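You operate a simulated robot arm through the tools that you are given. There is no shell and no other tool. Be economical: measure what you need, move in short steps, check, and stop when the job is done.

You are at the controls of a simulated two-armed robot. One attempt, no reset.

Task
On the top of the dark table, fold the cream towel with a blue stripe in half, so that its two short edges meet.

Only the result counts: the job must be done as asked and must still hold three seconds after the hand-in. Knocking over, shifting, dropping, spilling or breaking anything else fails it. Flat cloth is picked up by pressing the open fingertips on it (5 to 10 N) and closing them slowly along it; thin cloth reads only 2 to 8 mm in the jaws.

Robot
Two 7-joint arms with two-finger parallel grippers on one trunk, on a base that drives. Base frame: it is fixed to the floor where the robot stands at the start and does not move with it; the origin is under the middle of the robot, x ahead of it, y to its left, z up; the surface under the hand at the start is at about z = 0.78. Lengths are in m, angles in degrees, forces in N, time in s.
The left shoulder is at the start at [0.07, 0.163, 1.095], the right one opposite. With the tool pointing down near the work surface each hand reaches from about 0.4 to 0.88 m from the robot's upright axis, wherever it stands, measured 20 degrees to its own side. Places, roughly: top of the dark table [0.7, -0.4, 0.8]. Payload 3.43 kg a hand.
The TCP of each hand is the grasp point between the finger pads, 0.034 m short of the fingertips. In the tool frame z runs along the fingers and y along their closing line. The gripper opens to 0.128 m. The fingers are 0.024 m wide and 0.012 m thick; the gripper's body (0.048 by 0.13 m) begins 0.096 m behind the TCP.
Orientation is that of the tool frame in the base frame, as [roll, pitch, yaw] about the fixed x, y, z axes, in that order (R = Rz(yaw) Ry(pitch) Rx(roll)). With the fingers straight down and closing along the base's y, the tool's x points along the base's -x, its y along +y and its z along -z.

Tools
- The arms move only by the tool step_arm. It takes "left_series", "right_series" or both (then of equal length, played together; a hand with none holds still); each is a list of rows, each a list of 7 numbers: the shift along the base's x, y, z in m, then the turn, a rotation vector about the base's x, y, z in degrees, then the finger opening in m, from 0 to 0.128. In form: [[x, y, z, rx, ry, rz, jaw], ...]. A call has 1 to 12 rows; each row shifts and turns the commanded pose from where the row before left it. Rows are played at 5 a second. More than 0.05 m and 8.6 degrees between two rows, or a gripper value outside its range, and nothing of the call is played. Where a pose cannot be reached the arm comes as near as it can. A force on the tool above 40 N (or 10 N above the force at the start of the call, whichever is more), or a blocked arm, ends the call early, and 0.2 s more pass. The fingers move at their own pace (about 0.153 m/s each) and stop on an object; they squeeze with about 43 N. The grip force told is the motor's: it shows also when the fingers shut on nothing. Time passes only in rows, and 0.2 s behind the last, so rows that do not move let the fingers close. It gives the time, the measured TCP pose, the force on the tool (base axes), the opening and the grip force at its end, in the units of the frame above (readings bear some noise), with the torque about the TCP (base axes, N m) and any sound that the robot's microphone picked up, and new pictures: "show" is both (left out), scene, wrist or none (wrist: the cameras of the hands that moved).
- Cameras (640 x 400 px; columns grow to the right, rows downward): "scene" is now at [0.132, -0.0118, 1.3069]; the picture's right is [-0.12, -0.99, -0.00], its down [-0.70, 0.09, -0.71] and it looks along [0.70, -0.09, -0.71] (base axes); focal length 254 px, centre (320, 200). "left" rides on the left gripper at [0.076, 0.011, -0.16] in its tool frame; the picture's right is [-0.15, 0.99, 0.00], its down [-0.88, -0.13, -0.46] and it looks along [-0.45, -0.07, 0.89] (tool axes); focal length 234 px, centre (320, 200). "right" rides on the right gripper at [0.076, -0.011, -0.16] in its tool frame; the picture's right is [0.15, 0.99, 0.00], its down [-0.88, 0.13, -0.46] and it looks along [-0.45, 0.07, 0.89] (tool axes); focal length 234 px, centre (320, 200). There is no depth. A picture from a camera that has moved, and an enlarged one, comes with that camera's place and axes in the base frame and with its lens.
- lift_body(by): slides the trunk up (or, below 0, down) by that many m; the arms and the scene camera ride with it, the base frame stays. It gives what a move gives, with no picture.
- steer(legs): drives the robot by 1 to 6 legs, each [ahead, left, turn to the left] in m, m and degrees, along the robot's own axes; the way and the turn of a leg run together, so that a leg with both is an arc; at most 1.5 m and 180 degrees a leg. The arms and the cameras ride along, it lands a little off, and it stops where it bumps. It gives what a move gives, and a new picture of the scene camera.
- aim_head(pan, tilt): turns the head with the scene camera to pan (to the left, within 86 degrees either way) and tilt (down, from -29 to 69), counted from straight ahead of the robot. It gives what a move gives, and a new picture of the scene camera.
- close_up(camera, box): a new picture of the part [left, top, right, bottom] of that camera's present view, enlarged. The clock stands still meanwhile.
- sign_off(): hands the job in; it is judged then, once.

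Go step by step. Nothing tells you exact positions but the pictures and the camera data: compare them with the known pose of the tool, close in by small moves and look again before you grip or let go. The budget is 120 turns and 260 pictures, counting those below and the enlarged ones. Unless the task says otherwise, let go and move clear before handing in, and close with one line.

The tools are called after ">>>" as name(argument=value, ...) on one line, values as JSON. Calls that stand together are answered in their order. step_arm: Moves the arms, as the interface text tells. Its arguments: {"type":"object","properties":{"left_series":{"type":"array"},"right_series":{"type":"array"},"show":{"type":"string","enum":["both","scene","wrist","none"]}},"required":[]} The other tools are called the same way: lift_body (by) slides the trunk up or down; steer (legs) drives the base; aim_head (pan, tilt) turns the head that bears the scene camera; close_up (camera, box) takes an enlarged picture of a part of a camera's view; sign_off () hands the job in.

At the start:

```text
clock: 0.0
left_position: [0.5984, 0.0383, 0.9242]
left_tcp_rot: [-180.0, 0.0, 180.0]
left_contact_force: [-0.2, -0.4, 0.5]
left_wrist_torque: [0.03, -0.01, 0.02]
left_grip_width: 0.1281
left_grasp_force: 0.1
right_position: [0.5368, -0.4371, 0.9653]
right_tcp_rot: [180.0, -0.1, 180.0]
right_contact_force: [0.1, -0.5, 0.3]
right_wrist_torque: [-0.01, -0.01, 0.0]
right_grip_width: 0.128
right_grasp_force: 0.1
trunk travel left (down, up): [-0.575, 0.365]
robot x, y, heading: [-0.0043, -0.002, 0.2]
head pan, tilt: [-7.1, 45.1]
```

scene: 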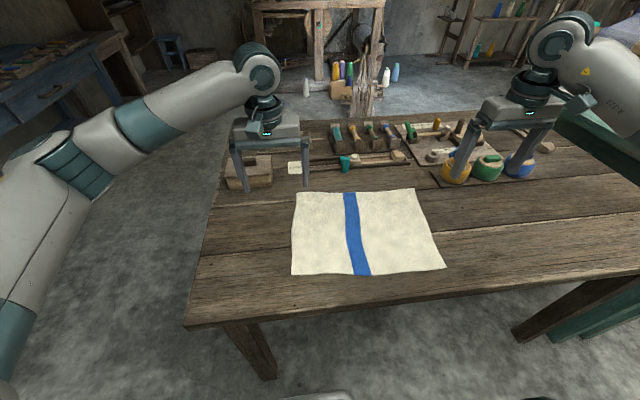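
right: 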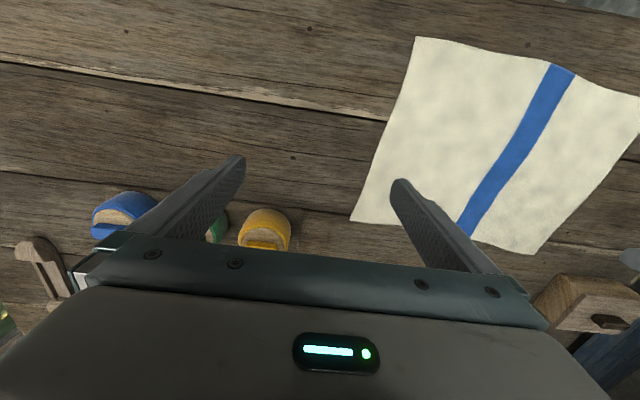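
left: 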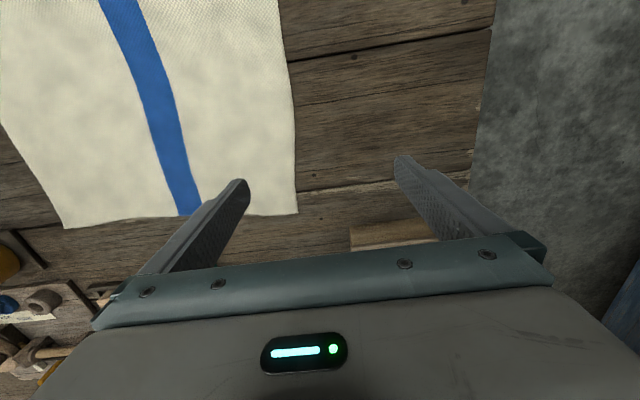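

I take the towel to lie with its short edges (parallel to the stripe) near y≈0 and y≈-0.355, x from about 0.41 to 0.68. I plan to carry the left short edge over to the right one with both hands, so first I raise the hands and look to the right before shifting the base.

>>> step_arm(left_series=[[0, 0, 0.03, 0, 0, 0, 0.128], [0, 0, 0.03, 0, 0, 0, 0.128]], right_series=[[0, 0.03, 0.03, 0, 0, 0, 0.128], [0, 0.03, 0.03, 0, 0, 0, 0.128]], show="none")

>>> aim_head(pan=-60, tilt=45)

```text
clock: 0.6
left_position: [0.5968, 0.0412, 0.9818]
left_tcp_rot: [-180.0, 0.0, 179.9]
left_contact_force: [-0.5, 0.5, 0.1]
left_wrist_torque: [-0.03, 0.01, 0.01]
left_grip_width: 0.1281
left_grasp_force: 0.1
right_position: [0.5357, -0.3751, 1.0261]
right_tcp_rot: [-179.9, 0.0, 179.9]
right_contact_force: [-0.2, 1.0, 0.4]
right_wrist_torque: [-0.01, 0.01, 0.03]
right_grip_width: 0.1281
right_grasp_force: 0.2
trunk travel left (down, up): [-0.575, 0.365]
robot x, y, heading: [-0.002, 0.0018, -0.1]
head pan, tilt: [-7.1, 45.1]
```

```text
clock: 1.8
left_position: [0.5976, 0.0406, 0.9822]
left_tcp_rot: [179.9, 0.0, -179.9]
left_contact_force: [0.5, -0.7, -0.2]
left_wrist_torque: [0.02, -0.01, 0.02]
left_grip_width: 0.1282
left_grasp_force: 0.1
right_position: [0.5356, -0.3765, 1.0251]
right_tcp_rot: [-180.0, -0.1, -179.9]
right_contact_force: [1.1, -0.1, 0.1]
right_wrist_torque: [-0.05, 0.01, 0.02]
right_grip_width: 0.128
right_grasp_force: 0.0
trunk travel left (down, up): [-0.575, 0.365]
robot x, y, heading: [-0.0019, 0.0018, 0.0]
head pan, tilt: [-60.0, 45.0]
camera scene: at [0.0921, -0.0722, 1.3071], right [-0.87, -0.5, 0.0], down [-0.35, 0.61, -0.71], along [0.35, -0.61, -0.71], focal length 254 px, centre (320, 200)
```

scene: 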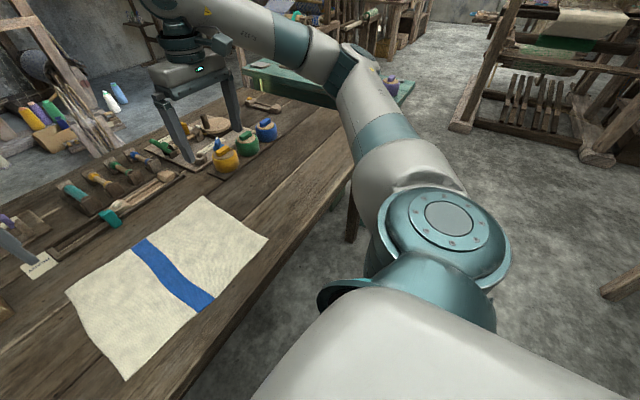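

The right side is clear. I shift the base a little right and back, then look at the towel.

>>> steer(legs=[[-0.03, -0.12, 0]])

>>> aim_head(pan=0, tilt=50)

```text
clock: 3.1
left_position: [0.5679, -0.0849, 0.9831]
left_tcp_rot: [-180.0, 0.0, 179.9]
left_contact_force: [0.1, -0.2, 0.5]
left_wrist_torque: [-0.01, 0.01, 0.05]
left_grip_width: 0.1283
left_grasp_force: 0.0
right_position: [0.5042, -0.5015, 1.0254]
right_tcp_rot: [-180.0, 0.0, 179.9]
right_contact_force: [0.5, 0.2, -0.4]
right_wrist_torque: [0.06, 0.0, 0.01]
right_grip_width: 0.128
right_grasp_force: 0.1
trunk travel left (down, up): [-0.575, 0.365]
robot x, y, heading: [-0.0311, -0.1237, -0.3]
head pan, tilt: [-60.0, 45.0]
camera scene: at [0.0613, -0.1959, 1.3071], right [-0.87, -0.5, 0.0], down [-0.35, 0.61, -0.71], along [0.35, -0.61, -0.71], focal length 254 px, centre (320, 200)
```

scene: 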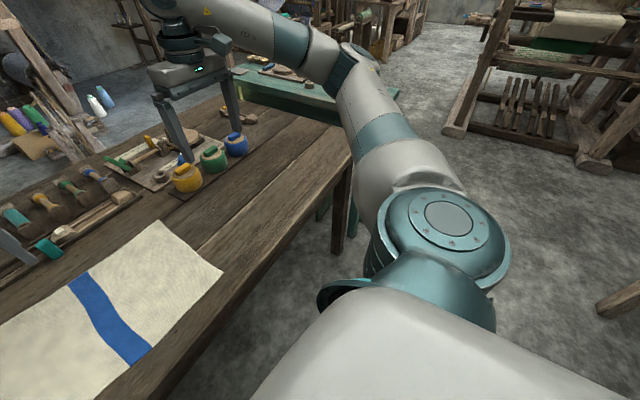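

```text
clock: 4.4
left_position: [0.5666, -0.0841, 0.9811]
left_tcp_rot: [-180.0, -0.1, 180.0]
left_contact_force: [-0.5, -0.3, -0.1]
left_wrist_torque: [-0.02, 0.01, 0.03]
left_grip_width: 0.1279
left_grasp_force: 0.1
right_position: [0.5043, -0.5, 1.0253]
right_tcp_rot: [179.9, 0.0, 179.9]
right_contact_force: [0.8, -0.2, 0.1]
right_wrist_torque: [0.01, 0.02, 0.01]
right_grip_width: 0.1281
right_grasp_force: 0.0
trunk travel left (down, up): [-0.575, 0.365]
robot x, y, heading: [-0.0283, -0.1226, -0.2]
head pan, tilt: [0.0, 50.0]
camera scene: at [0.098, -0.1253, 1.3002], right [0.0, -1.0, 0.0], down [-0.77, 0.0, -0.64], along [0.64, 0.0, -0.77], focal length 254 px, centre (320, 200)
```

scene: 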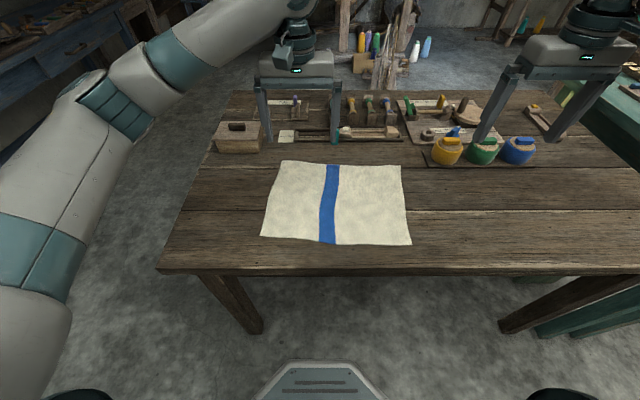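

Corners come out near: near-left (0.42,0.01), far-left (0.69,-0.01), far-right (0.67,-0.37), near-right (0.395,-0.336). I bring the left hand above the near-left corner and the right hand above the far-left corner.

>>> step_arm(left_series=[[-0.029, 0.015, 0, 0, 0, 0, 0.04], [-0.029, 0.015, 0, 0, 0, 0, 0.04], [-0.029, 0.015, 0, 0, 0, 0, 0.04], [-0.03, 0.015, 0, 0, 0, 0, 0.04], [0, 0, -0.02, 0, 0, 0, 0.04], [0, 0, -0.02, 0, 0, 0, 0.04], [0, 0, -0.02, 0, 0, 0, 0.04], [0, 0, -0.02, 0, 0, 0, 0.04], [0, 0, -0.02, 0, 0, 0, 0.04], [0, 0, 0, 0, 0, 0, 0.04], [0, 0, 0, 0, 0, 0, 0.04], [0, 0, 0, 0, 0, 0, 0.04]], right_series=[[0.013, 0.0383, 0, 0, 0, 0, 0.04], [0.013, 0.0383, 0, 0, 0, 0, 0.04], [0.013, 0.0383, 0, 0, 0, 0, 0.04], [0.013, 0.0383, 0, 0, 0, 0, 0.04], [0.013, 0.0383, 0, 0, 0, 0, 0.04], [0.013, 0.0383, 0, 0, 0, 0, 0.04], [0.013, 0.0383, 0, 0, 0, 0, 0.04], [0.013, 0.0383, 0, 0, 0, 0, 0.04], [0.013, 0.0383, 0, 0, 0, 0, 0.04], [0.013, 0.0383, 0, 0, 0, 0, 0.04], [0.013, 0.0383, 0, 0, 0, 0, 0.04], [0.013, 0.0383, -0.02, 0, 0, 0, 0.04]])

```text
clock: 7.0
left_position: [0.4496, -0.0243, 0.88]
left_tcp_rot: [-179.9, -0.1, 180.0]
left_contact_force: [-1.1, -0.5, -0.7]
left_wrist_torque: [0.0, -0.01, -0.02]
left_grip_width: 0.0401
left_grasp_force: 0.0
right_position: [0.662, -0.037, 1.0066]
right_tcp_rot: [-180.0, 0.1, 179.8]
right_contact_force: [0.7, 0.4, -0.6]
right_wrist_torque: [-0.06, 0.0, 0.0]
right_grip_width: 0.04
right_grasp_force: 0.0
trunk travel left (down, up): [-0.575, 0.365]
robot x, y, heading: [-0.0298, -0.1223, -0.2]
head pan, tilt: [0.0, 50.0]
camera scene: at [0.0985, -0.1231, 1.3001], right [0.0, -1.0, 0.0], down [-0.77, 0.0, -0.64], along [0.64, 0.0, -0.77], focal length 254 px, centre (320, 200)
camera right: at [0.5872, -0.049, 1.1673], right [-0.14, 0.99, 0.0], down [0.88, 0.13, 0.46], along [0.45, 0.06, -0.89], focal length 234 px, centre (320, 200)
camera left: at [0.3761, -0.0131, 1.0413], right [0.15, 0.99, 0.0], down [0.88, -0.13, 0.46], along [0.45, -0.07, -0.89], focal length 234 px, centre (320, 200)
```

scene: 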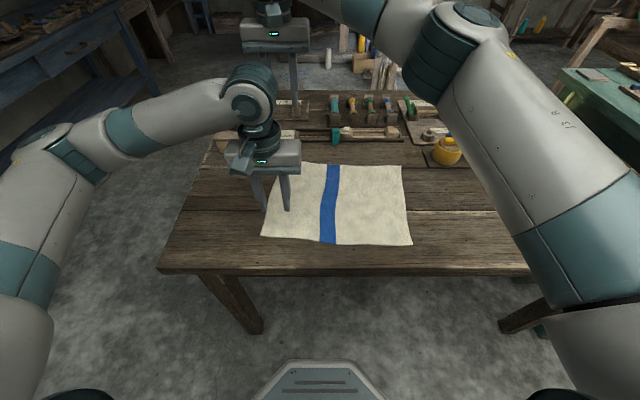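
right: 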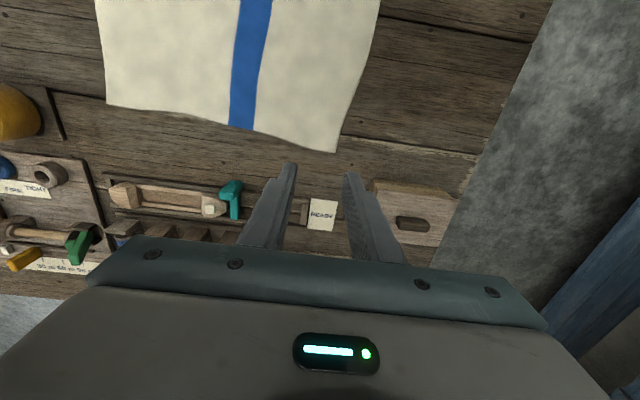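
left: 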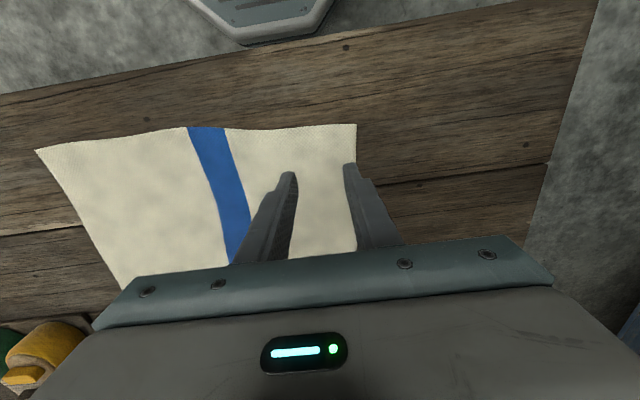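

Both hands sit where planned over the corners. I lower to just above the cloth.

>>> step_arm(left_series=[[0, 0, 0, 0, 0, 0, 0.04], [0, 0, 0, 0, 0, 0, 0.04], [0, 0, -0.02, 0, 0, 0, 0.04], [0, 0, -0.02, 0, 0, 0, 0.04], [0, 0, -0.01, 0, 0, 0, 0.04], [0, 0, -0.005, 0, 0, 0, 0.04]], right_series=[[0, 0, -0.04, 0, 0, 0, 0.04], [0, -0.001, -0.04, 0, 0, 0, 0.04], [0, -0.001, -0.04, 0, 0, 0, 0.04], [0, -0.001, -0.04, 0, 0, 0, 0.04], [0, 0, -0.014, 0, 0, 0, 0.04], [0, 0, -0.005, 0, 0, 0, 0.04]])

```text
clock: 8.4
left_position: [0.4512, -0.0253, 0.8276]
left_tcp_rot: [-179.9, 0.0, 179.9]
left_contact_force: [0.4, 0.1, -0.4]
left_wrist_torque: [0.0, -0.08, 0.01]
left_grip_width: 0.04
left_grasp_force: 0.1
right_position: [0.6606, -0.0454, 0.8242]
right_tcp_rot: [180.0, 0.0, 179.9]
right_contact_force: [-0.1, -0.5, -0.6]
right_wrist_torque: [0.0, -0.03, 0.02]
right_grip_width: 0.0398
right_grasp_force: 0.1
trunk travel left (down, up): [-0.575, 0.365]
robot x, y, heading: [-0.0307, -0.1237, -0.0]
head pan, tilt: [0.0, 50.0]
camera scene: at [0.0983, -0.125, 1.3001], right [0.0, -1.0, 0.0], down [-0.77, 0.0, -0.64], along [0.64, 0.0, -0.77], focal length 254 px, centre (320, 200)
camera right: at [0.5851, -0.0561, 0.9843], right [-0.14, 0.99, 0.0], down [0.88, 0.13, 0.46], along [0.45, 0.07, -0.89], focal length 234 px, centre (320, 200)
camera left: at [0.3752, -0.0136, 0.9879], right [0.15, 0.99, 0.0], down [0.88, -0.13, 0.46], along [0.45, -0.07, -0.89], focal length 234 px, centre (320, 200)
```

scene: 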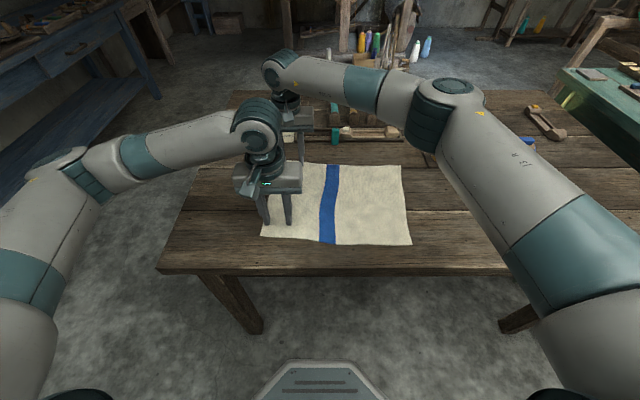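
right: 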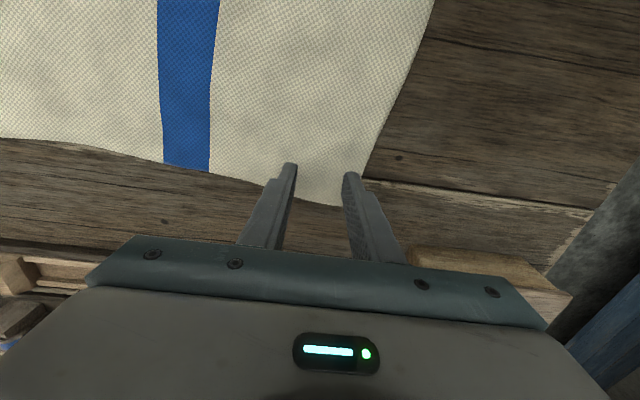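
left: 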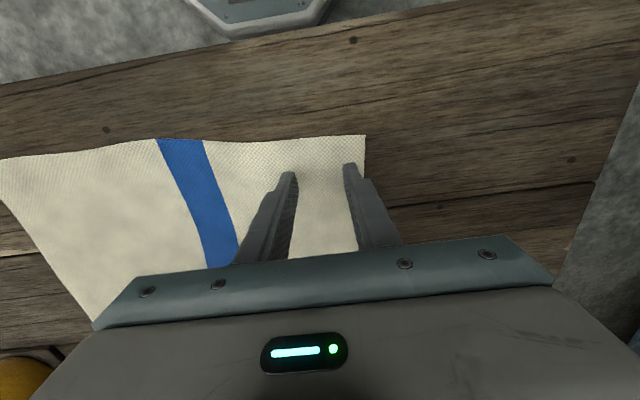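

Fingertips are inside the edges at both corners. Now I press down in small steps.

>>> step_arm(left_series=[[0, 0, -0.004, 0, 0, 0, 0.04], [0, 0, -0.004, 0, 0, 0, 0.04], [0, 0, -0.003, 0, 0, 0, 0.04]], right_series=[[0, 0, -0.004, 0, 0, 0, 0.04], [0, 0, -0.002, 0, 0, 0, 0.04], [0, 0, -0.002, 0, 0, 0, 0.04]], show="none")

```text
clock: 9.2
left_position: [0.4504, -0.0242, 0.817]
left_tcp_rot: [179.9, -0.1, 179.9]
left_contact_force: [-0.3, -0.2, -0.1]
left_wrist_torque: [0.0, 0.03, -0.03]
left_grip_width: 0.04
left_grasp_force: 0.0
right_position: [0.6601, -0.0456, 0.8185]
right_tcp_rot: [180.0, 0.0, 179.8]
right_contact_force: [0.1, 0.4, 0.4]
right_wrist_torque: [0.02, 0.01, 0.0]
right_grip_width: 0.0399
right_grasp_force: 0.0
trunk travel left (down, up): [-0.575, 0.365]
robot x, y, heading: [-0.0325, -0.1231, 0.1]
head pan, tilt: [0.0, 50.0]
```

>>> step_arm(left_series=[[0, 0, -0.002, 0, 0, 0, 0.04], [0, 0, -0.001, 0, 0, 0, 0.04]], right_series=[[0, 0, -0.002, 0, 0, 0, 0.04], [0, 0, -0.002, 0, 0, 0, 0.04]], show="none")

```text
clock: 9.8
left_position: [0.4502, -0.0246, 0.8153]
left_tcp_rot: [180.0, 0.2, 179.8]
left_contact_force: [-0.3, 3.1, 23.4]
left_wrist_torque: [0.44, 0.08, -0.01]
left_grip_width: 0.0402
left_grasp_force: 0.3
right_position: [0.6579, -0.0446, 0.8162]
right_tcp_rot: [-180.0, 0.1, 179.9]
right_contact_force: [0.7, 0.1, -0.9]
right_wrist_torque: [0.01, 0.03, 0.04]
right_grip_width: 0.0401
right_grasp_force: 0.1
trunk travel left (down, up): [-0.575, 0.365]
robot x, y, heading: [-0.0313, -0.1233, 0.1]
head pan, tilt: [0.0, 50.0]
```

Left touched at TCP z≈0.8155 and presses hard, so I ease it slightly and bring the right into contact.

>>> step_arm(left_series=[[0, 0, 0.0006, 0, 0, 0, 0.04], [0, 0, 0, 0, 0, 0, 0.04]], right_series=[[0, 0, -0.001, 0, 0, 0, 0.04], [0, 0, -0.0005, 0, 0, 0, 0.04]], show="none")

```text
clock: 10.4
left_position: [0.4507, -0.024, 0.8154]
left_tcp_rot: [-179.9, 0.2, 179.9]
left_contact_force: [6.3, 2.5, 30.6]
left_wrist_torque: [0.55, -0.07, -0.1]
left_grip_width: 0.04
left_grasp_force: 0.3
right_position: [0.6584, -0.0451, 0.8157]
right_tcp_rot: [180.0, 0.2, 180.0]
right_contact_force: [-0.6, -0.1, 1.6]
right_wrist_torque: [0.03, 0.01, -0.02]
right_grip_width: 0.0402
right_grasp_force: 0.2
trunk travel left (down, up): [-0.575, 0.365]
robot x, y, heading: [-0.0291, -0.1221, -0.1]
head pan, tilt: [0.0, 50.0]
```

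>>> step_arm(left_series=[[0, 0, 0.0015, 0, 0, 0, 0.04], [0, 0, 0, 0, 0, 0, 0.04]], right_series=[[0, 0, -0.0006, 0, 0, 0, 0.04], [0, 0, 0, 0, 0, 0, 0.04]], show="none")

```text
clock: 11.0
left_position: [0.448, -0.0241, 0.8163]
left_tcp_rot: [-180.0, 0.0, 180.0]
left_contact_force: [6.4, 0.2, 14.9]
left_wrist_torque: [0.18, -0.22, -0.06]
left_grip_width: 0.0401
left_grasp_force: 0.0
right_position: [0.6586, -0.0432, 0.8158]
right_tcp_rot: [-180.0, 0.2, -180.0]
right_contact_force: [-3.3, -1.3, 10.9]
right_wrist_torque: [0.0, 0.12, 0.02]
right_grip_width: 0.0399
right_grasp_force: 0.1
trunk travel left (down, up): [-0.575, 0.365]
robot x, y, heading: [-0.0284, -0.1207, -0.1]
head pan, tilt: [0.0, 50.0]
```

Left about 15 N, right about 11 N. I ease both slightly and close slowly.

>>> step_arm(left_series=[[0, 0, 0.0007, 0, 0, 0, 0.04], [0, 0, 0, 0, 0, 0, 0.036], [0, 0, 0, 0, 0, 0, 0.032], [0, 0, 0, 0, 0, 0, 0.028], [0, 0, 0, 0, 0, 0, 0.024], [0, 0, 0, 0, 0, 0, 0.02], [0, 0, 0, 0, 0, 0, 0.016], [0, 0, 0, 0, 0, 0, 0.012], [0, 0, 0, 0, 0, 0, 0.008], [0, 0, 0, 0, 0, 0, 0.004], [0, 0, 0, 0, 0, 0, 0], [0, 0, 0, 0, 0, 0, 0]], right_series=[[0, 0, 0.0002, 0, 0, 0, 0.04], [0, 0, 0, 0, 0, 0, 0.036], [0, 0, 0, 0, 0, 0, 0.032], [0, 0, 0, 0, 0, 0, 0.028], [0, 0, 0, 0, 0, 0, 0.024], [0, 0, 0, 0, 0, 0, 0.02], [0, 0, 0, 0, 0, 0, 0.016], [0, 0, 0, 0, 0, 0, 0.012], [0, 0, 0, 0, 0, 0, 0.008], [0, 0, 0, 0, 0, 0, 0.004], [0, 0, 0, 0, 0, 0, 0], [0, 0, 0, 0, 0, 0, 0]])

```text
clock: 13.6
left_position: [0.4491, -0.023, 0.8156]
left_tcp_rot: [180.0, 0.0, 179.9]
left_contact_force: [0.2, 0.0, 0.7]
left_wrist_torque: [0.0, 0.01, 0.03]
left_grip_width: 0.0001
left_grasp_force: 33.3
right_position: [0.6584, -0.0453, 0.8157]
right_tcp_rot: [179.9, 0.2, 179.9]
right_contact_force: [0.7, 0.2, 16.2]
right_wrist_torque: [0.07, -0.05, 0.04]
right_grip_width: 0.0023
right_grasp_force: 37.0
trunk travel left (down, up): [-0.575, 0.365]
robot x, y, heading: [-0.0275, -0.1284, -0.1]
head pan, tilt: [0.0, 50.0]
camera scene: at [0.0962, -0.1252, 1.3004], right [0.0, -1.0, 0.0], down [-0.77, 0.0, -0.64], along [0.64, 0.0, -0.77], focal length 254 px, centre (320, 200)
camera right: at [0.5832, -0.0554, 0.9751], right [-0.14, 0.99, 0.0], down [0.88, 0.13, 0.46], along [0.45, 0.07, -0.89], focal length 234 px, centre (320, 200)
camera left: at [0.3729, -0.0131, 0.9769], right [0.15, 0.99, 0.0], down [0.88, -0.13, 0.46], along [0.45, -0.07, -0.89], focal length 234 px, centre (320, 200)
```

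scene: 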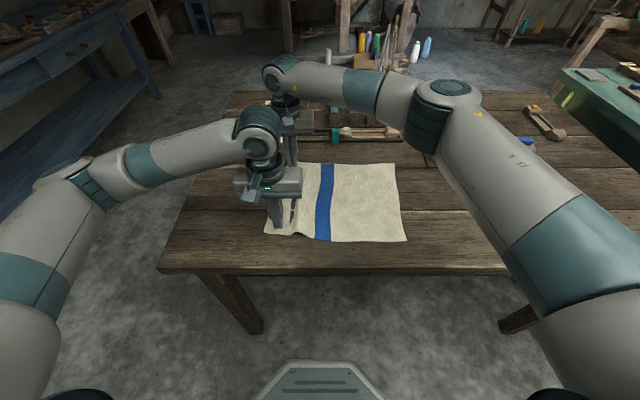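
right: 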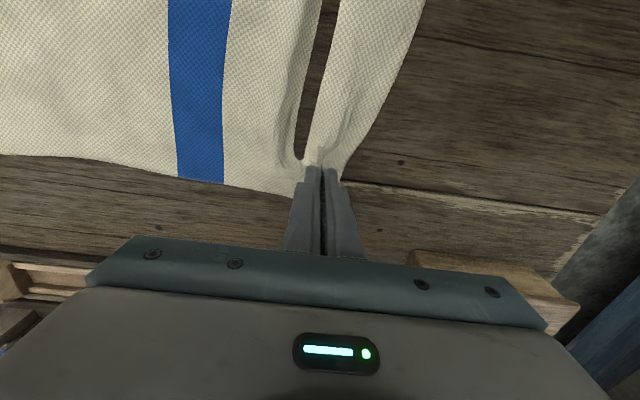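
left: 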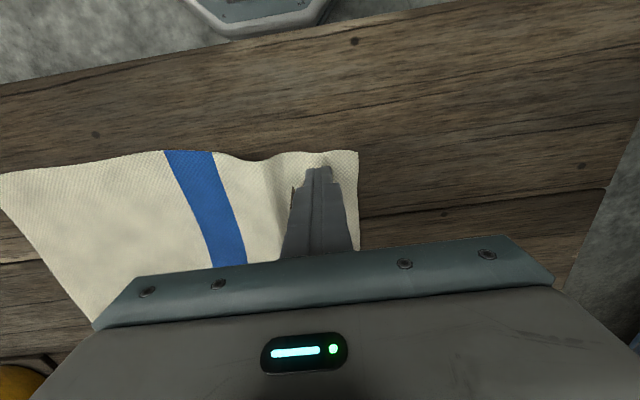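

The right hand holds cloth (2.3 mm), but the left slipped out. I reopen the left, shift a few mm inward and press a bit more firmly, with the right keeping its hold.

>>> step_arm(left_series=[[0, 0, 0.01, 0, 0, 0, 0.0], [0, 0, 0.005, 0, 0, 0, 0.02], [0.004, -0.003, 0, 0, 0, 0, 0.04], [0, 0, -0.005, 0, 0, 0, 0.04], [0, 0, -0.005, 0, 0, 0, 0.04], [0, 0, -0.005, 0, 0, 0, 0.04], [0, 0, -0.001, 0, 0, 0, 0.04]], right_series=[[0, 0, 0.0005, 0, 0, 0, 0], [0, 0, 0, 0, 0, 0, 0], [0, 0, 0, 0, 0, 0, 0], [0, 0, 0, 0, 0, 0, 0], [0, 0, 0, 0, 0, 0, 0], [0, 0, 0, 0, 0, 0, 0], [0, 0, 0, 0, 0, 0, 0]])

```text
clock: 15.2
left_position: [0.4521, -0.0276, 0.8171]
left_tcp_rot: [180.0, 0.1, 179.9]
left_contact_force: [-0.4, 0.0, 1.1]
left_wrist_torque: [0.03, -0.01, 0.02]
left_grip_width: 0.0398
left_grasp_force: 0.2
right_position: [0.6587, -0.0448, 0.8151]
right_tcp_rot: [-180.0, 0.2, 179.8]
right_contact_force: [0.1, -1.6, 14.7]
right_wrist_torque: [0.04, 0.02, 0.01]
right_grip_width: 0.0024
right_grasp_force: 36.7
trunk travel left (down, up): [-0.575, 0.365]
robot x, y, heading: [-0.0304, -0.1246, -0.2]
head pan, tilt: [0.0, 50.0]
camera scene: at [0.096, -0.1255, 1.3004], right [0.0, -1.0, 0.0], down [-0.77, 0.0, -0.64], along [0.64, 0.0, -0.77], focal length 254 px, centre (320, 200)
camera right: at [0.5833, -0.0552, 0.9752], right [-0.14, 0.99, 0.0], down [0.88, 0.13, 0.46], along [0.45, 0.07, -0.89], focal length 234 px, centre (320, 200)
camera left: at [0.3768, -0.0167, 0.9767], right [0.15, 0.99, 0.0], down [0.88, -0.13, 0.46], along [0.45, -0.07, -0.89], focal length 234 px, centre (320, 200)
```

scene: 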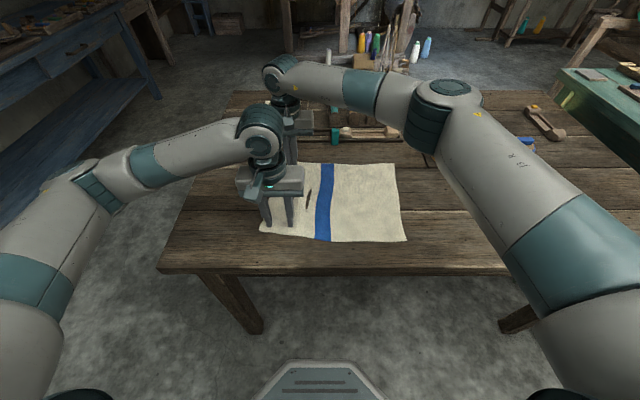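
right: 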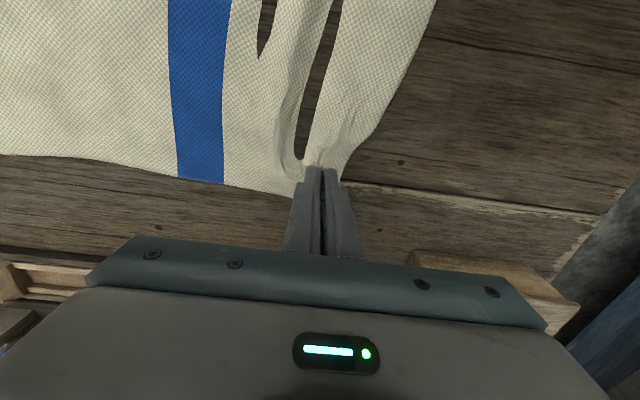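
left: 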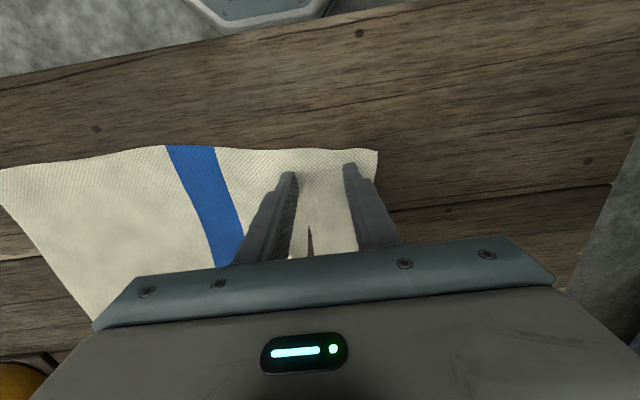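

The corner is under the open left fingers again; now I press in half-millimetre steps.

>>> step_arm(left_series=[[0, 0, -0.001, 0, 0, 0, 0.04], [0, 0, -0.0007, 0, 0, 0, 0.04], [0, 0, 0, 0, 0, 0, 0.04]], show="none")

```text
clock: 16.0
left_position: [0.4533, -0.028, 0.8155]
left_tcp_rot: [-180.0, 0.2, 179.9]
left_contact_force: [-5.4, 0.5, 19.2]
left_wrist_torque: [0.25, 0.23, 0.03]
left_grip_width: 0.0401
left_grasp_force: 0.1
right_position: [0.6592, -0.0443, 0.8145]
right_tcp_rot: [180.0, 0.1, 179.9]
right_contact_force: [1.6, -0.5, 7.3]
right_wrist_torque: [0.05, -0.07, -0.01]
right_grip_width: 0.0023
right_grasp_force: 37.0
trunk travel left (down, up): [-0.575, 0.365]
robot x, y, heading: [-0.029, -0.1224, 0.0]
head pan, tilt: [0.0, 50.0]
```

>>> step_arm(left_series=[[0, 0, 0.0004, 0, 0, 0, 0.037], [0, 0, 0, 0, 0, 0, 0.034], [0, 0, 0, 0, 0, 0, 0.03], [0, 0, 0, 0, 0, 0, 0.026], [0, 0, 0, 0, 0, 0, 0.022], [0, 0, 0, 0, 0, 0, 0.018], [0, 0, 0, 0, 0, 0, 0.014], [0, 0, 0, 0, 0, 0, 0.01], [0, 0, 0, 0, 0, 0, 0.006], [0, 0, 0, 0, 0, 0, 0.003], [0, 0, 0, 0, 0, 0, 0], [0, 0, 0, 0, 0, 0, 0]], show="wrist")

```text
clock: 18.7
left_position: [0.4548, -0.028, 0.8168]
left_tcp_rot: [180.0, 0.2, 180.0]
left_contact_force: [-1.4, 0.9, 12.1]
left_wrist_torque: [0.01, 0.12, -0.03]
left_grip_width: 0.0
left_grasp_force: 32.5
right_position: [0.6597, -0.043, 0.817]
right_tcp_rot: [-180.0, 0.2, 179.9]
right_contact_force: [-1.1, -0.7, 5.9]
right_wrist_torque: [0.03, 0.03, 0.03]
right_grip_width: 0.0021
right_grasp_force: 37.1
trunk travel left (down, up): [-0.575, 0.365]
robot x, y, heading: [-0.0328, -0.1241, 0.1]
head pan, tilt: [0.0, 50.0]
stopped in row 12 (left hand): the force on the tool passed its limit at 40 N (the readings are from after the stop); the commanded pose is now the measured one
camera left: at [0.3783, -0.0164, 0.9761], right [0.15, 0.99, 0.0], down [0.88, -0.13, 0.46], along [0.45, -0.07, -0.89], focal length 234 px, centre (320, 200)
```

left: 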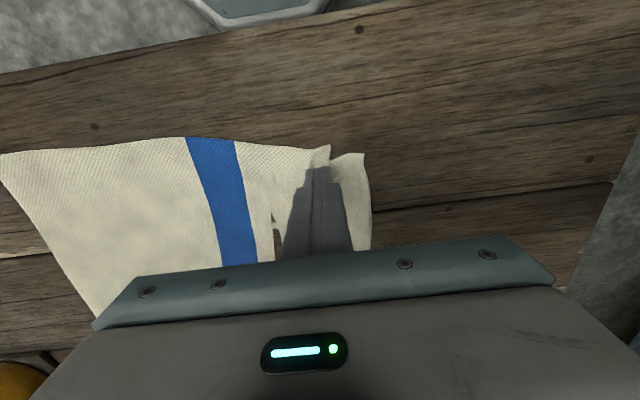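

The left jaw reads 0, so it probably missed again. I lift it slightly to check.

>>> step_arm(left_series=[[0, 0, 0.01, 0, 0, 0, 0], [0, 0, 0.015, 0, 0, 0, 0]], show="both")

```text
clock: 19.3
left_position: [0.4526, -0.0278, 0.8388]
left_tcp_rot: [180.0, 0.1, 179.8]
left_contact_force: [0.4, -0.5, 0.6]
left_wrist_torque: [-0.01, -0.02, -0.02]
left_grip_width: 0.0001
left_grasp_force: 32.9
right_position: [0.6596, -0.0426, 0.8155]
right_tcp_rot: [179.9, 0.2, 179.9]
right_contact_force: [-1.3, 0.6, 12.2]
right_wrist_torque: [0.07, 0.02, -0.04]
right_grip_width: 0.0023
right_grasp_force: 37.4
trunk travel left (down, up): [-0.575, 0.365]
robot x, y, heading: [-0.0303, -0.1263, -0.1]
head pan, tilt: [0.0, 50.0]
camera scene: at [0.0965, -0.1252, 1.3003], right [0.0, -1.0, 0.0], down [-0.77, 0.0, -0.64], along [0.64, 0.0, -0.77], focal length 254 px, centre (320, 200)
camera left: at [0.3776, -0.017, 0.9997], right [0.15, 0.99, 0.0], down [0.88, -0.13, 0.46], along [0.45, -0.07, -0.89], focal length 234 px, centre (320, 200)
```

scene: 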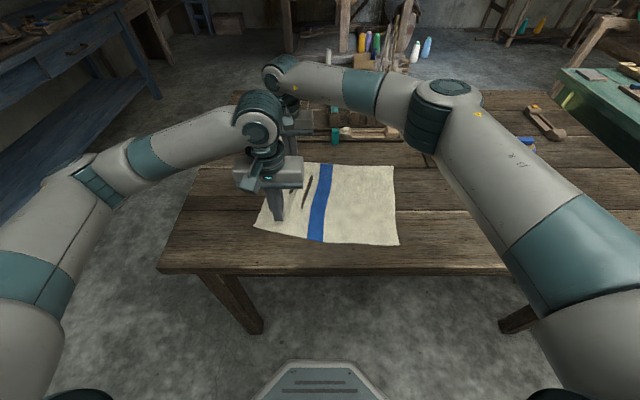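
left: 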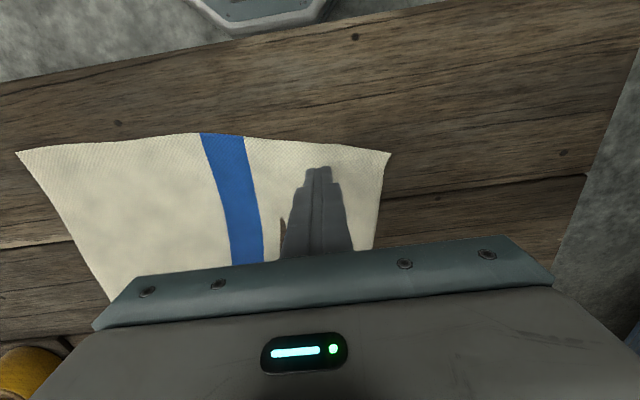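

It missed because the fingers were too near the edge; the near-left corner is now about (0.445, 0.04). I move the left hand 15 mm further in, open to 50 mm, and press again.

>>> step_arm(left_series=[[0.018, 0.02, 0, 0, 0, 0, 0.05], [0, 0, 0, 0, 0, 0, 0.05], [0, 0, -0.01, 0, 0, 0, 0.05], [0, 0, -0.008, 0, 0, 0, 0.05], [0, 0, -0.004, 0, 0, 0, 0.05]], show="wrist")

```text
clock: 20.5
left_position: [0.4717, -0.0061, 0.8171]
left_tcp_rot: [-180.0, 0.1, 179.9]
left_contact_force: [0.4, -0.5, 0.2]
left_wrist_torque: [0.0, 0.0, 0.02]
left_grip_width: 0.0495
left_grasp_force: 0.1
right_position: [0.6591, -0.0435, 0.8151]
right_tcp_rot: [-179.9, 0.0, 179.9]
right_contact_force: [1.0, 1.2, 16.2]
right_wrist_torque: [0.1, -0.05, 0.02]
right_grip_width: 0.0024
right_grasp_force: 37.1
trunk travel left (down, up): [-0.575, 0.365]
robot x, y, heading: [-0.0307, -0.1261, -0.2]
head pan, tilt: [0.0, 50.0]
camera left: at [0.3959, 0.0043, 0.979], right [0.15, 0.99, 0.0], down [0.88, -0.13, 0.46], along [0.45, -0.07, -0.89], focal length 234 px, centre (320, 200)
```

left: 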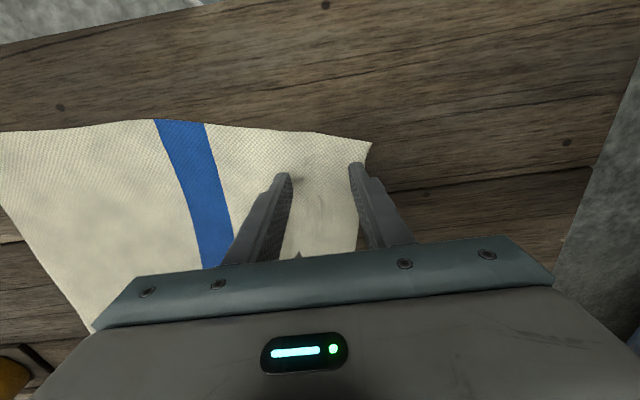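

>>> step_arm(left_series=[[0.004, -0.008, 0, 0, 0, 0, 0.05], [0, 0, -0.001, 0, 0, 0, 0.05], [0, 0, -0.0005, 0, 0, 0, 0.05], [0, 0, 0, 0, 0, 0, 0.05]], show="wrist")

```text
clock: 21.5
left_position: [0.4752, -0.0148, 0.8174]
left_tcp_rot: [180.0, 0.0, 179.9]
left_contact_force: [0.0, 0.3, 0.4]
left_wrist_torque: [0.02, -0.04, 0.0]
left_grip_width: 0.0501
left_grasp_force: 0.1
right_position: [0.6588, -0.044, 0.8149]
right_tcp_rot: [-180.0, 0.1, 180.0]
right_contact_force: [2.0, 1.5, 17.4]
right_wrist_torque: [0.11, -0.1, 0.03]
right_grip_width: 0.0025
right_grasp_force: 36.9
trunk travel left (down, up): [-0.575, 0.365]
robot x, y, heading: [-0.0277, -0.1244, -0.0]
head pan, tilt: [0.0, 50.0]
camera left: at [0.3994, -0.0038, 0.9774], right [0.15, 0.99, 0.0], down [0.88, -0.13, 0.46], along [0.45, -0.07, -0.89], focal length 234 px, centre (320, 200)
```

left: 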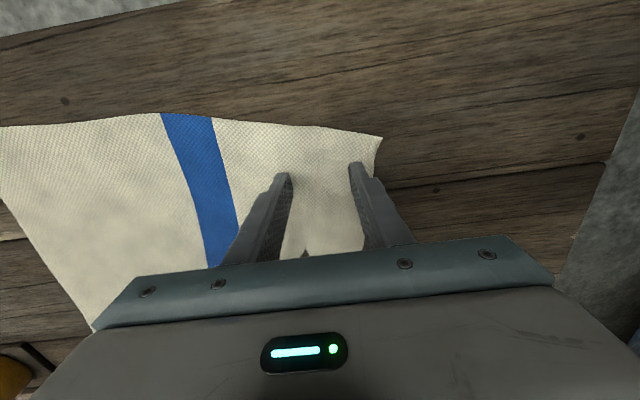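

Well placed on the cloth, no contact yet. I press another millimetre or so.

>>> step_arm(left_series=[[0, 0, -0.001, 0, 0, 0, 0.05], [0, 0, -0.0005, 0, 0, 0, 0.05], [0, 0, 0, 0, 0, 0, 0.05]], show="none")

```text
clock: 22.3
left_position: [0.4771, -0.0134, 0.8165]
left_tcp_rot: [-179.9, 0.2, 179.9]
left_contact_force: [-0.9, -1.3, 7.9]
left_wrist_torque: [0.21, 0.09, 0.04]
left_grip_width: 0.0499
left_grasp_force: 0.0
right_position: [0.6592, -0.0441, 0.8163]
right_tcp_rot: [-179.9, 0.1, -180.0]
right_contact_force: [3.3, 1.8, 14.5]
right_wrist_torque: [0.09, -0.13, 0.02]
right_grip_width: 0.0022
right_grasp_force: 36.6
trunk travel left (down, up): [-0.575, 0.365]
robot x, y, heading: [-0.0303, -0.1233, 0.1]
head pan, tilt: [0.0, 50.0]
```

About 8 N: now closing slowly.

>>> step_arm(left_series=[[0, 0, 0, 0, 0, 0, 0.046], [0, 0, 0, 0, 0, 0, 0.042], [0, 0, 0, 0, 0, 0, 0.038], [0, 0, 0, 0, 0, 0, 0.034], [0, 0, 0, 0, 0, 0, 0.03], [0, 0, 0, 0, 0, 0, 0.026], [0, 0, 0, 0, 0, 0, 0.022], [0, 0, 0, 0, 0, 0, 0.018]], show="wrist")

```text
clock: 24.1
left_position: [0.4755, -0.0147, 0.8151]
left_tcp_rot: [180.0, 0.2, 179.9]
left_contact_force: [0.7, -3.6, 17.5]
left_wrist_torque: [0.14, 0.02, -0.01]
left_grip_width: 0.0163
left_grasp_force: 0.1
right_position: [0.6593, -0.0439, 0.8153]
right_tcp_rot: [180.0, 0.1, 179.9]
right_contact_force: [2.7, 2.1, 10.6]
right_wrist_torque: [0.09, -0.05, 0.0]
right_grip_width: 0.0023
right_grasp_force: 36.9
trunk travel left (down, up): [-0.575, 0.365]
robot x, y, heading: [-0.03, -0.1248, -0.3]
head pan, tilt: [0.0, 50.0]
camera left: at [0.4, -0.0038, 0.976], right [0.15, 0.99, 0.0], down [0.88, -0.13, 0.46], along [0.45, -0.07, -0.89], focal length 234 px, centre (320, 200)
```

left: 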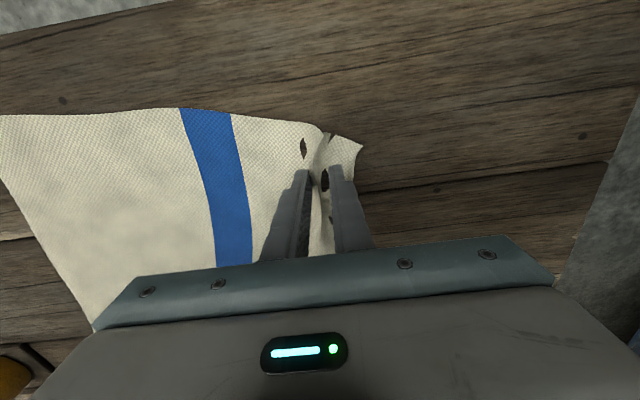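

The ridge stands between the fingers. I finish closing.

>>> step_arm(left_series=[[0, 0, 0, 0, 0, 0, 0.012], [0, 0, 0, 0, 0, 0, 0.008], [0, 0, 0, 0, 0, 0, 0.004], [0, 0, 0, 0, 0, 0, 0.0], [0, 0, 0, 0, 0, 0, 0]], show="wrist")

```text
clock: 25.3
left_position: [0.4762, -0.0137, 0.8151]
left_tcp_rot: [-179.9, 0.1, 179.9]
left_contact_force: [-1.3, 1.7, 20.1]
left_wrist_torque: [0.2, 0.15, 0.0]
left_grip_width: 0.0021
left_grasp_force: 37.1
right_position: [0.6586, -0.0436, 0.8147]
right_tcp_rot: [179.9, 0.1, 180.0]
right_contact_force: [1.7, 0.1, 6.5]
right_wrist_torque: [0.04, -0.06, 0.02]
right_grip_width: 0.0023
right_grasp_force: 37.6
trunk travel left (down, up): [-0.575, 0.365]
robot x, y, heading: [-0.0287, -0.1228, 0.0]
head pan, tilt: [0.0, 50.0]
camera left: at [0.3998, -0.0033, 0.976], right [0.15, 0.99, 0.0], down [0.88, -0.13, 0.46], along [0.45, -0.07, -0.89], focal length 234 px, centre (320, 200)
```

left: 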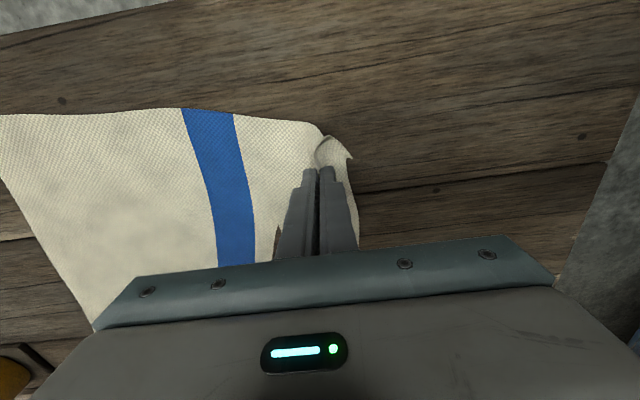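

Both hands hold cloth (about 2.2 mm each). I lift both a little and check.

>>> step_arm(left_series=[[0, 0, 0.02, 0, 0, 0, 0], [0, -0.01, 0.02, 0, 0, 0, 0], [0, -0.02, 0.03, 0, 0, 0, 0]], right_series=[[0, 0, 0.02, 0, 0, 0, 0], [0, -0.0, 0.02, 0, 0, 0, 0], [0, -0.01, 0.03, 0, 0, 0, 0]], show="both")

```text
clock: 26.1
left_position: [0.4793, -0.0461, 0.8853]
left_tcp_rot: [179.9, 0.2, -180.0]
left_contact_force: [-0.5, -0.7, 0.2]
left_wrist_torque: [0.02, -0.05, -0.04]
left_grip_width: 0.0023
left_grasp_force: 37.5
right_position: [0.6602, -0.055, 0.8877]
right_tcp_rot: [179.9, 0.0, 180.0]
right_contact_force: [-0.6, -0.1, -0.4]
right_wrist_torque: [0.04, -0.01, 0.02]
right_grip_width: 0.0024
right_grasp_force: 36.6
trunk travel left (down, up): [-0.575, 0.365]
robot x, y, heading: [-0.0313, -0.127, 0.1]
head pan, tilt: [0.0, 50.0]
camera scene: at [0.0974, -0.127, 1.3001], right [0.0, -1.0, 0.0], down [-0.77, 0.0, -0.64], along [0.64, 0.0, -0.77], focal length 254 px, centre (320, 200)
camera right: at [0.584, -0.0662, 1.0462], right [-0.14, 0.99, 0.0], down [0.88, 0.13, 0.46], along [0.45, 0.07, -0.89], focal length 234 px, centre (320, 200)
camera left: at [0.4029, -0.0366, 1.0459], right [0.15, 0.99, 0.0], down [0.88, -0.13, 0.46], along [0.45, -0.07, -0.89], focal length 234 px, centre (320, 200)
```

scene: 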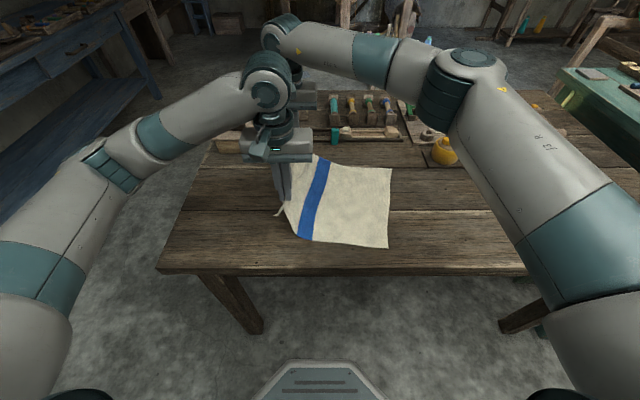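
right: 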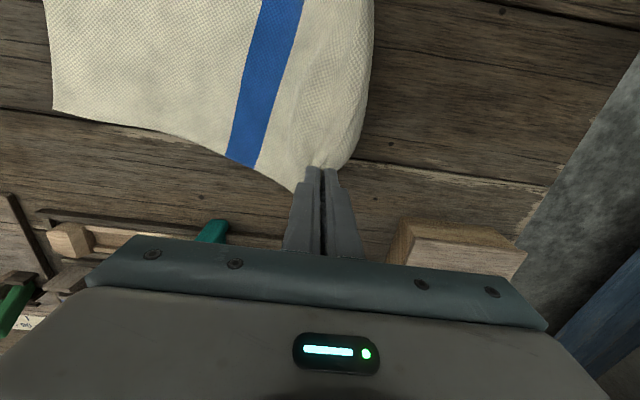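
left: 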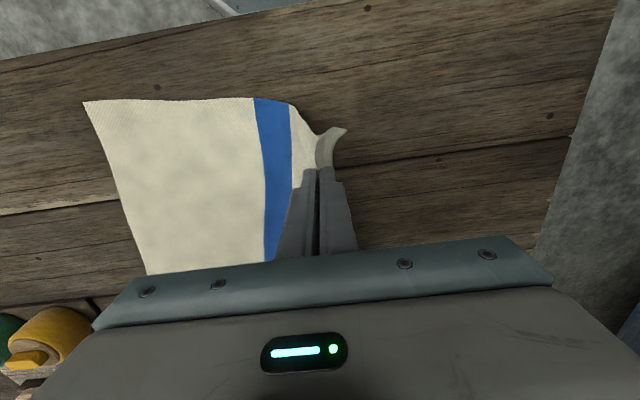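

Both grips hold, but pinching 3 cm in leaves a flap that would fold back when turned over. I'll lay it back down and regrip right at the short edge with the fingers closing along the edge (x), so almost no flap remains.

>>> step_arm(left_series=[[0, 0.02, -0.03, 0, 0, 0, 0], [0, 0.015, -0.02, 0, 0, 0, 0], [0, 0.005, -0.012, 0, 0, 0, 0], [0, 0, 0, 0, 0, 0, 0.03], [0, 0, 0, 0, 0, 0, 0.05], [0, 0, 0.03, 0, 0, 0, 0.05], [0, 0, 0.04, 0, 0, 0, 0.05], [0, 0, 0.04, 0, 0, 0, 0.05]], right_series=[[0, 0.015, -0.03, 0, 0, 0, 0], [0, 0.005, -0.02, 0, 0, 0, 0], [0, 0, -0.012, 0, 0, 0, 0], [0, 0, 0, 0, 0, 0, 0.03], [0, 0, 0, 0, 0, 0, 0.05], [0, 0, 0.03, 0, 0, 0, 0.05], [0, 0, 0.04, 0, 0, 0, 0.05], [0, 0, 0.04, 0, 0, 0, 0.05]], show="both")

```text
clock: 27.9
left_position: [0.4766, -0.0063, 0.9304]
left_tcp_rot: [-180.0, 0.1, 179.9]
left_contact_force: [0.3, -0.7, 0.0]
left_wrist_torque: [0.04, -0.02, 0.01]
left_grip_width: 0.0498
left_grasp_force: 0.0
right_position: [0.6581, -0.0335, 0.9323]
right_tcp_rot: [180.0, 0.0, 179.9]
right_contact_force: [0.4, 0.2, -0.4]
right_wrist_torque: [-0.02, -0.02, -0.02]
right_grip_width: 0.0501
right_grasp_force: 0.1
trunk travel left (down, up): [-0.575, 0.365]
robot x, y, heading: [-0.032, -0.1201, 0.0]
head pan, tilt: [0.0, 50.0]
camera scene: at [0.0965, -0.1253, 1.3002], right [0.0, -1.0, 0.0], down [-0.77, 0.0, -0.64], along [0.64, 0.0, -0.77], focal length 254 px, centre (320, 200)
camera right: at [0.5818, -0.0436, 1.0918], right [-0.14, 0.99, 0.0], down [0.88, 0.13, 0.46], along [0.45, 0.07, -0.89], focal length 234 px, centre (320, 200)
camera left: at [0.4004, 0.0041, 1.0916], right [0.15, 0.99, 0.0], down [0.88, -0.13, 0.46], along [0.45, -0.07, -0.89], focal length 234 px, centre (320, 200)
```

scene: 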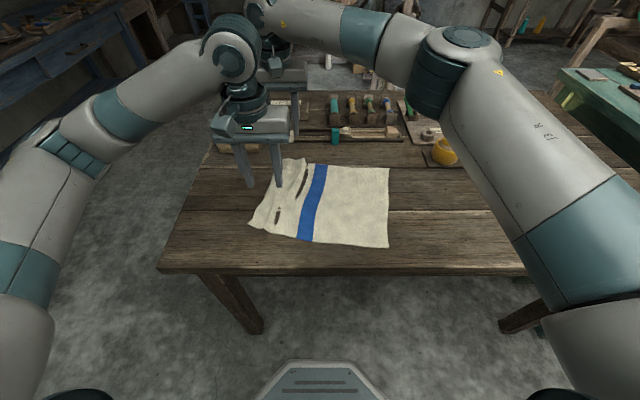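
right: 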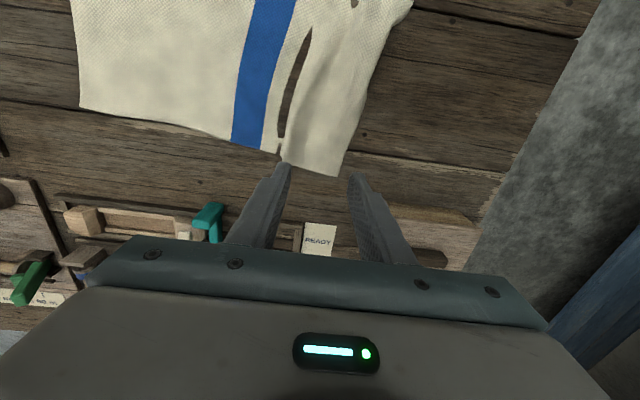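
left: 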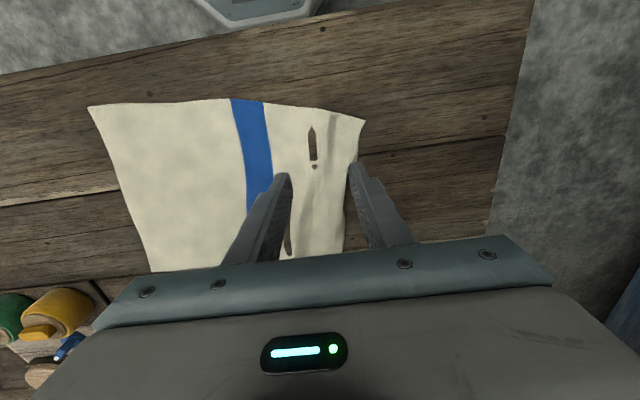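

The cloth lies flat again with some wrinkles. I turn both hands by -90° about vertical while up and clear.

>>> step_arm(left_series=[[-0.01, 0.005, 0.01, 0, 0, -8.2, 0.05], [-0.01, 0.005, 0.01, 0, 0, -8.2, 0.05], [-0.01, 0, 0, 0, 0, -8.2, 0.05], [0, 0, 0, 0, 0, -8.2, 0.05], [0, 0, 0, 0, 0, -8.2, 0.05], [0, 0, 0, 0, 0, -8.2, 0.05], [0, 0, 0, 0, 0, -8.2, 0.05], [0, 0, 0, 0, 0, -8.2, 0.05], [0, 0, 0, 0, 0, -8.2, 0.05], [0, 0, 0, 0, 0, -8.2, 0.05], [0, 0, 0, 0, 0, -8, 0.05]], right_series=[[0.005, 0.005, 0.01, 0, 0, -8.2, 0.05], [0.005, 0.005, 0.01, 0, 0, -8.2, 0.05], [0.005, 0, 0, 0, 0, -8.2, 0.05], [0, 0, 0, 0, 0, -8.2, 0.05], [0, 0, 0, 0, 0, -8.2, 0.05], [0, 0, 0, 0, 0, -8.2, 0.05], [0, 0, 0, 0, 0, -8.2, 0.05], [0, 0, 0, 0, 0, -8.2, 0.05], [0, 0, 0, 0, 0, -8.2, 0.05], [0, 0, 0, 0, 0, -8.2, 0.05], [0, 0, 0, 0, 0, -8, 0.05]], show="both")

```text
clock: 30.3
left_position: [0.4471, 0.0044, 0.9516]
left_tcp_rot: [180.0, 0.2, 89.9]
left_contact_force: [0.5, 0.4, -0.6]
left_wrist_torque: [0.05, 0.03, -0.01]
left_grip_width: 0.0501
left_grasp_force: 0.1
right_position: [0.6755, -0.0231, 0.9524]
right_tcp_rot: [179.9, 0.0, 89.9]
right_contact_force: [0.8, -0.1, 0.0]
right_wrist_torque: [-0.02, -0.02, -0.02]
right_grip_width: 0.0499
right_grasp_force: 0.0
trunk travel left (down, up): [-0.575, 0.365]
robot x, y, heading: [-0.0292, -0.1227, -0.2]
head pan, tilt: [0.0, 50.0]
camera scene: at [0.0981, -0.125, 1.3001], right [0.0, -1.0, 0.0], down [-0.77, 0.0, -0.64], along [0.64, 0.0, -0.77], focal length 254 px, centre (320, 200)
camera right: at [0.6646, 0.0522, 1.1123], right [0.99, 0.14, 0.0], down [0.13, -0.88, 0.46], along [0.06, -0.45, -0.89], focal length 234 px, centre (320, 200)
camera left: at [0.459, 0.0802, 1.1129], right [0.99, -0.15, 0.0], down [-0.13, -0.88, 0.46], along [-0.07, -0.45, -0.89], focal length 234 px, centre (320, 200)
```

scene: 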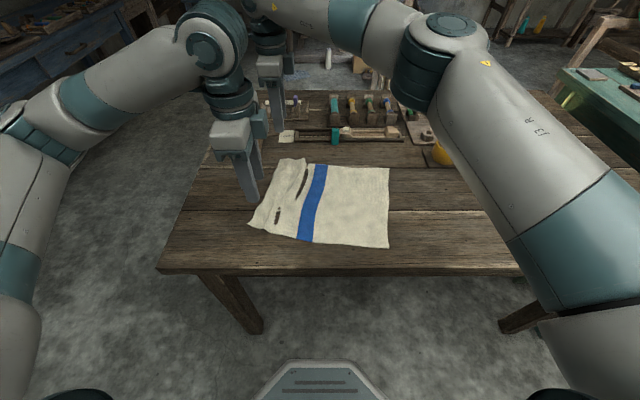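
right: 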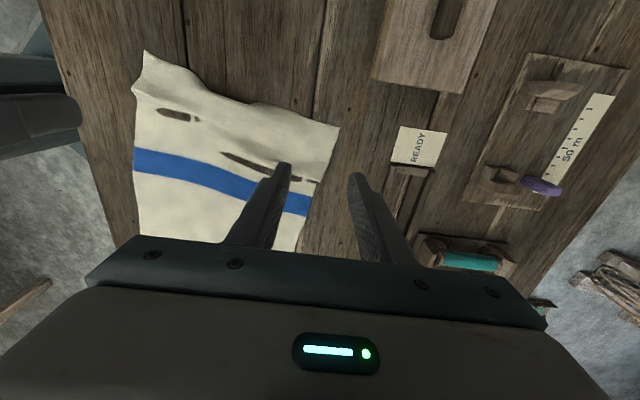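
left: 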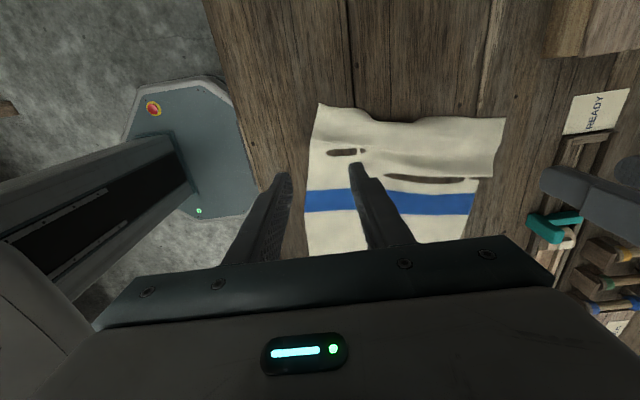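

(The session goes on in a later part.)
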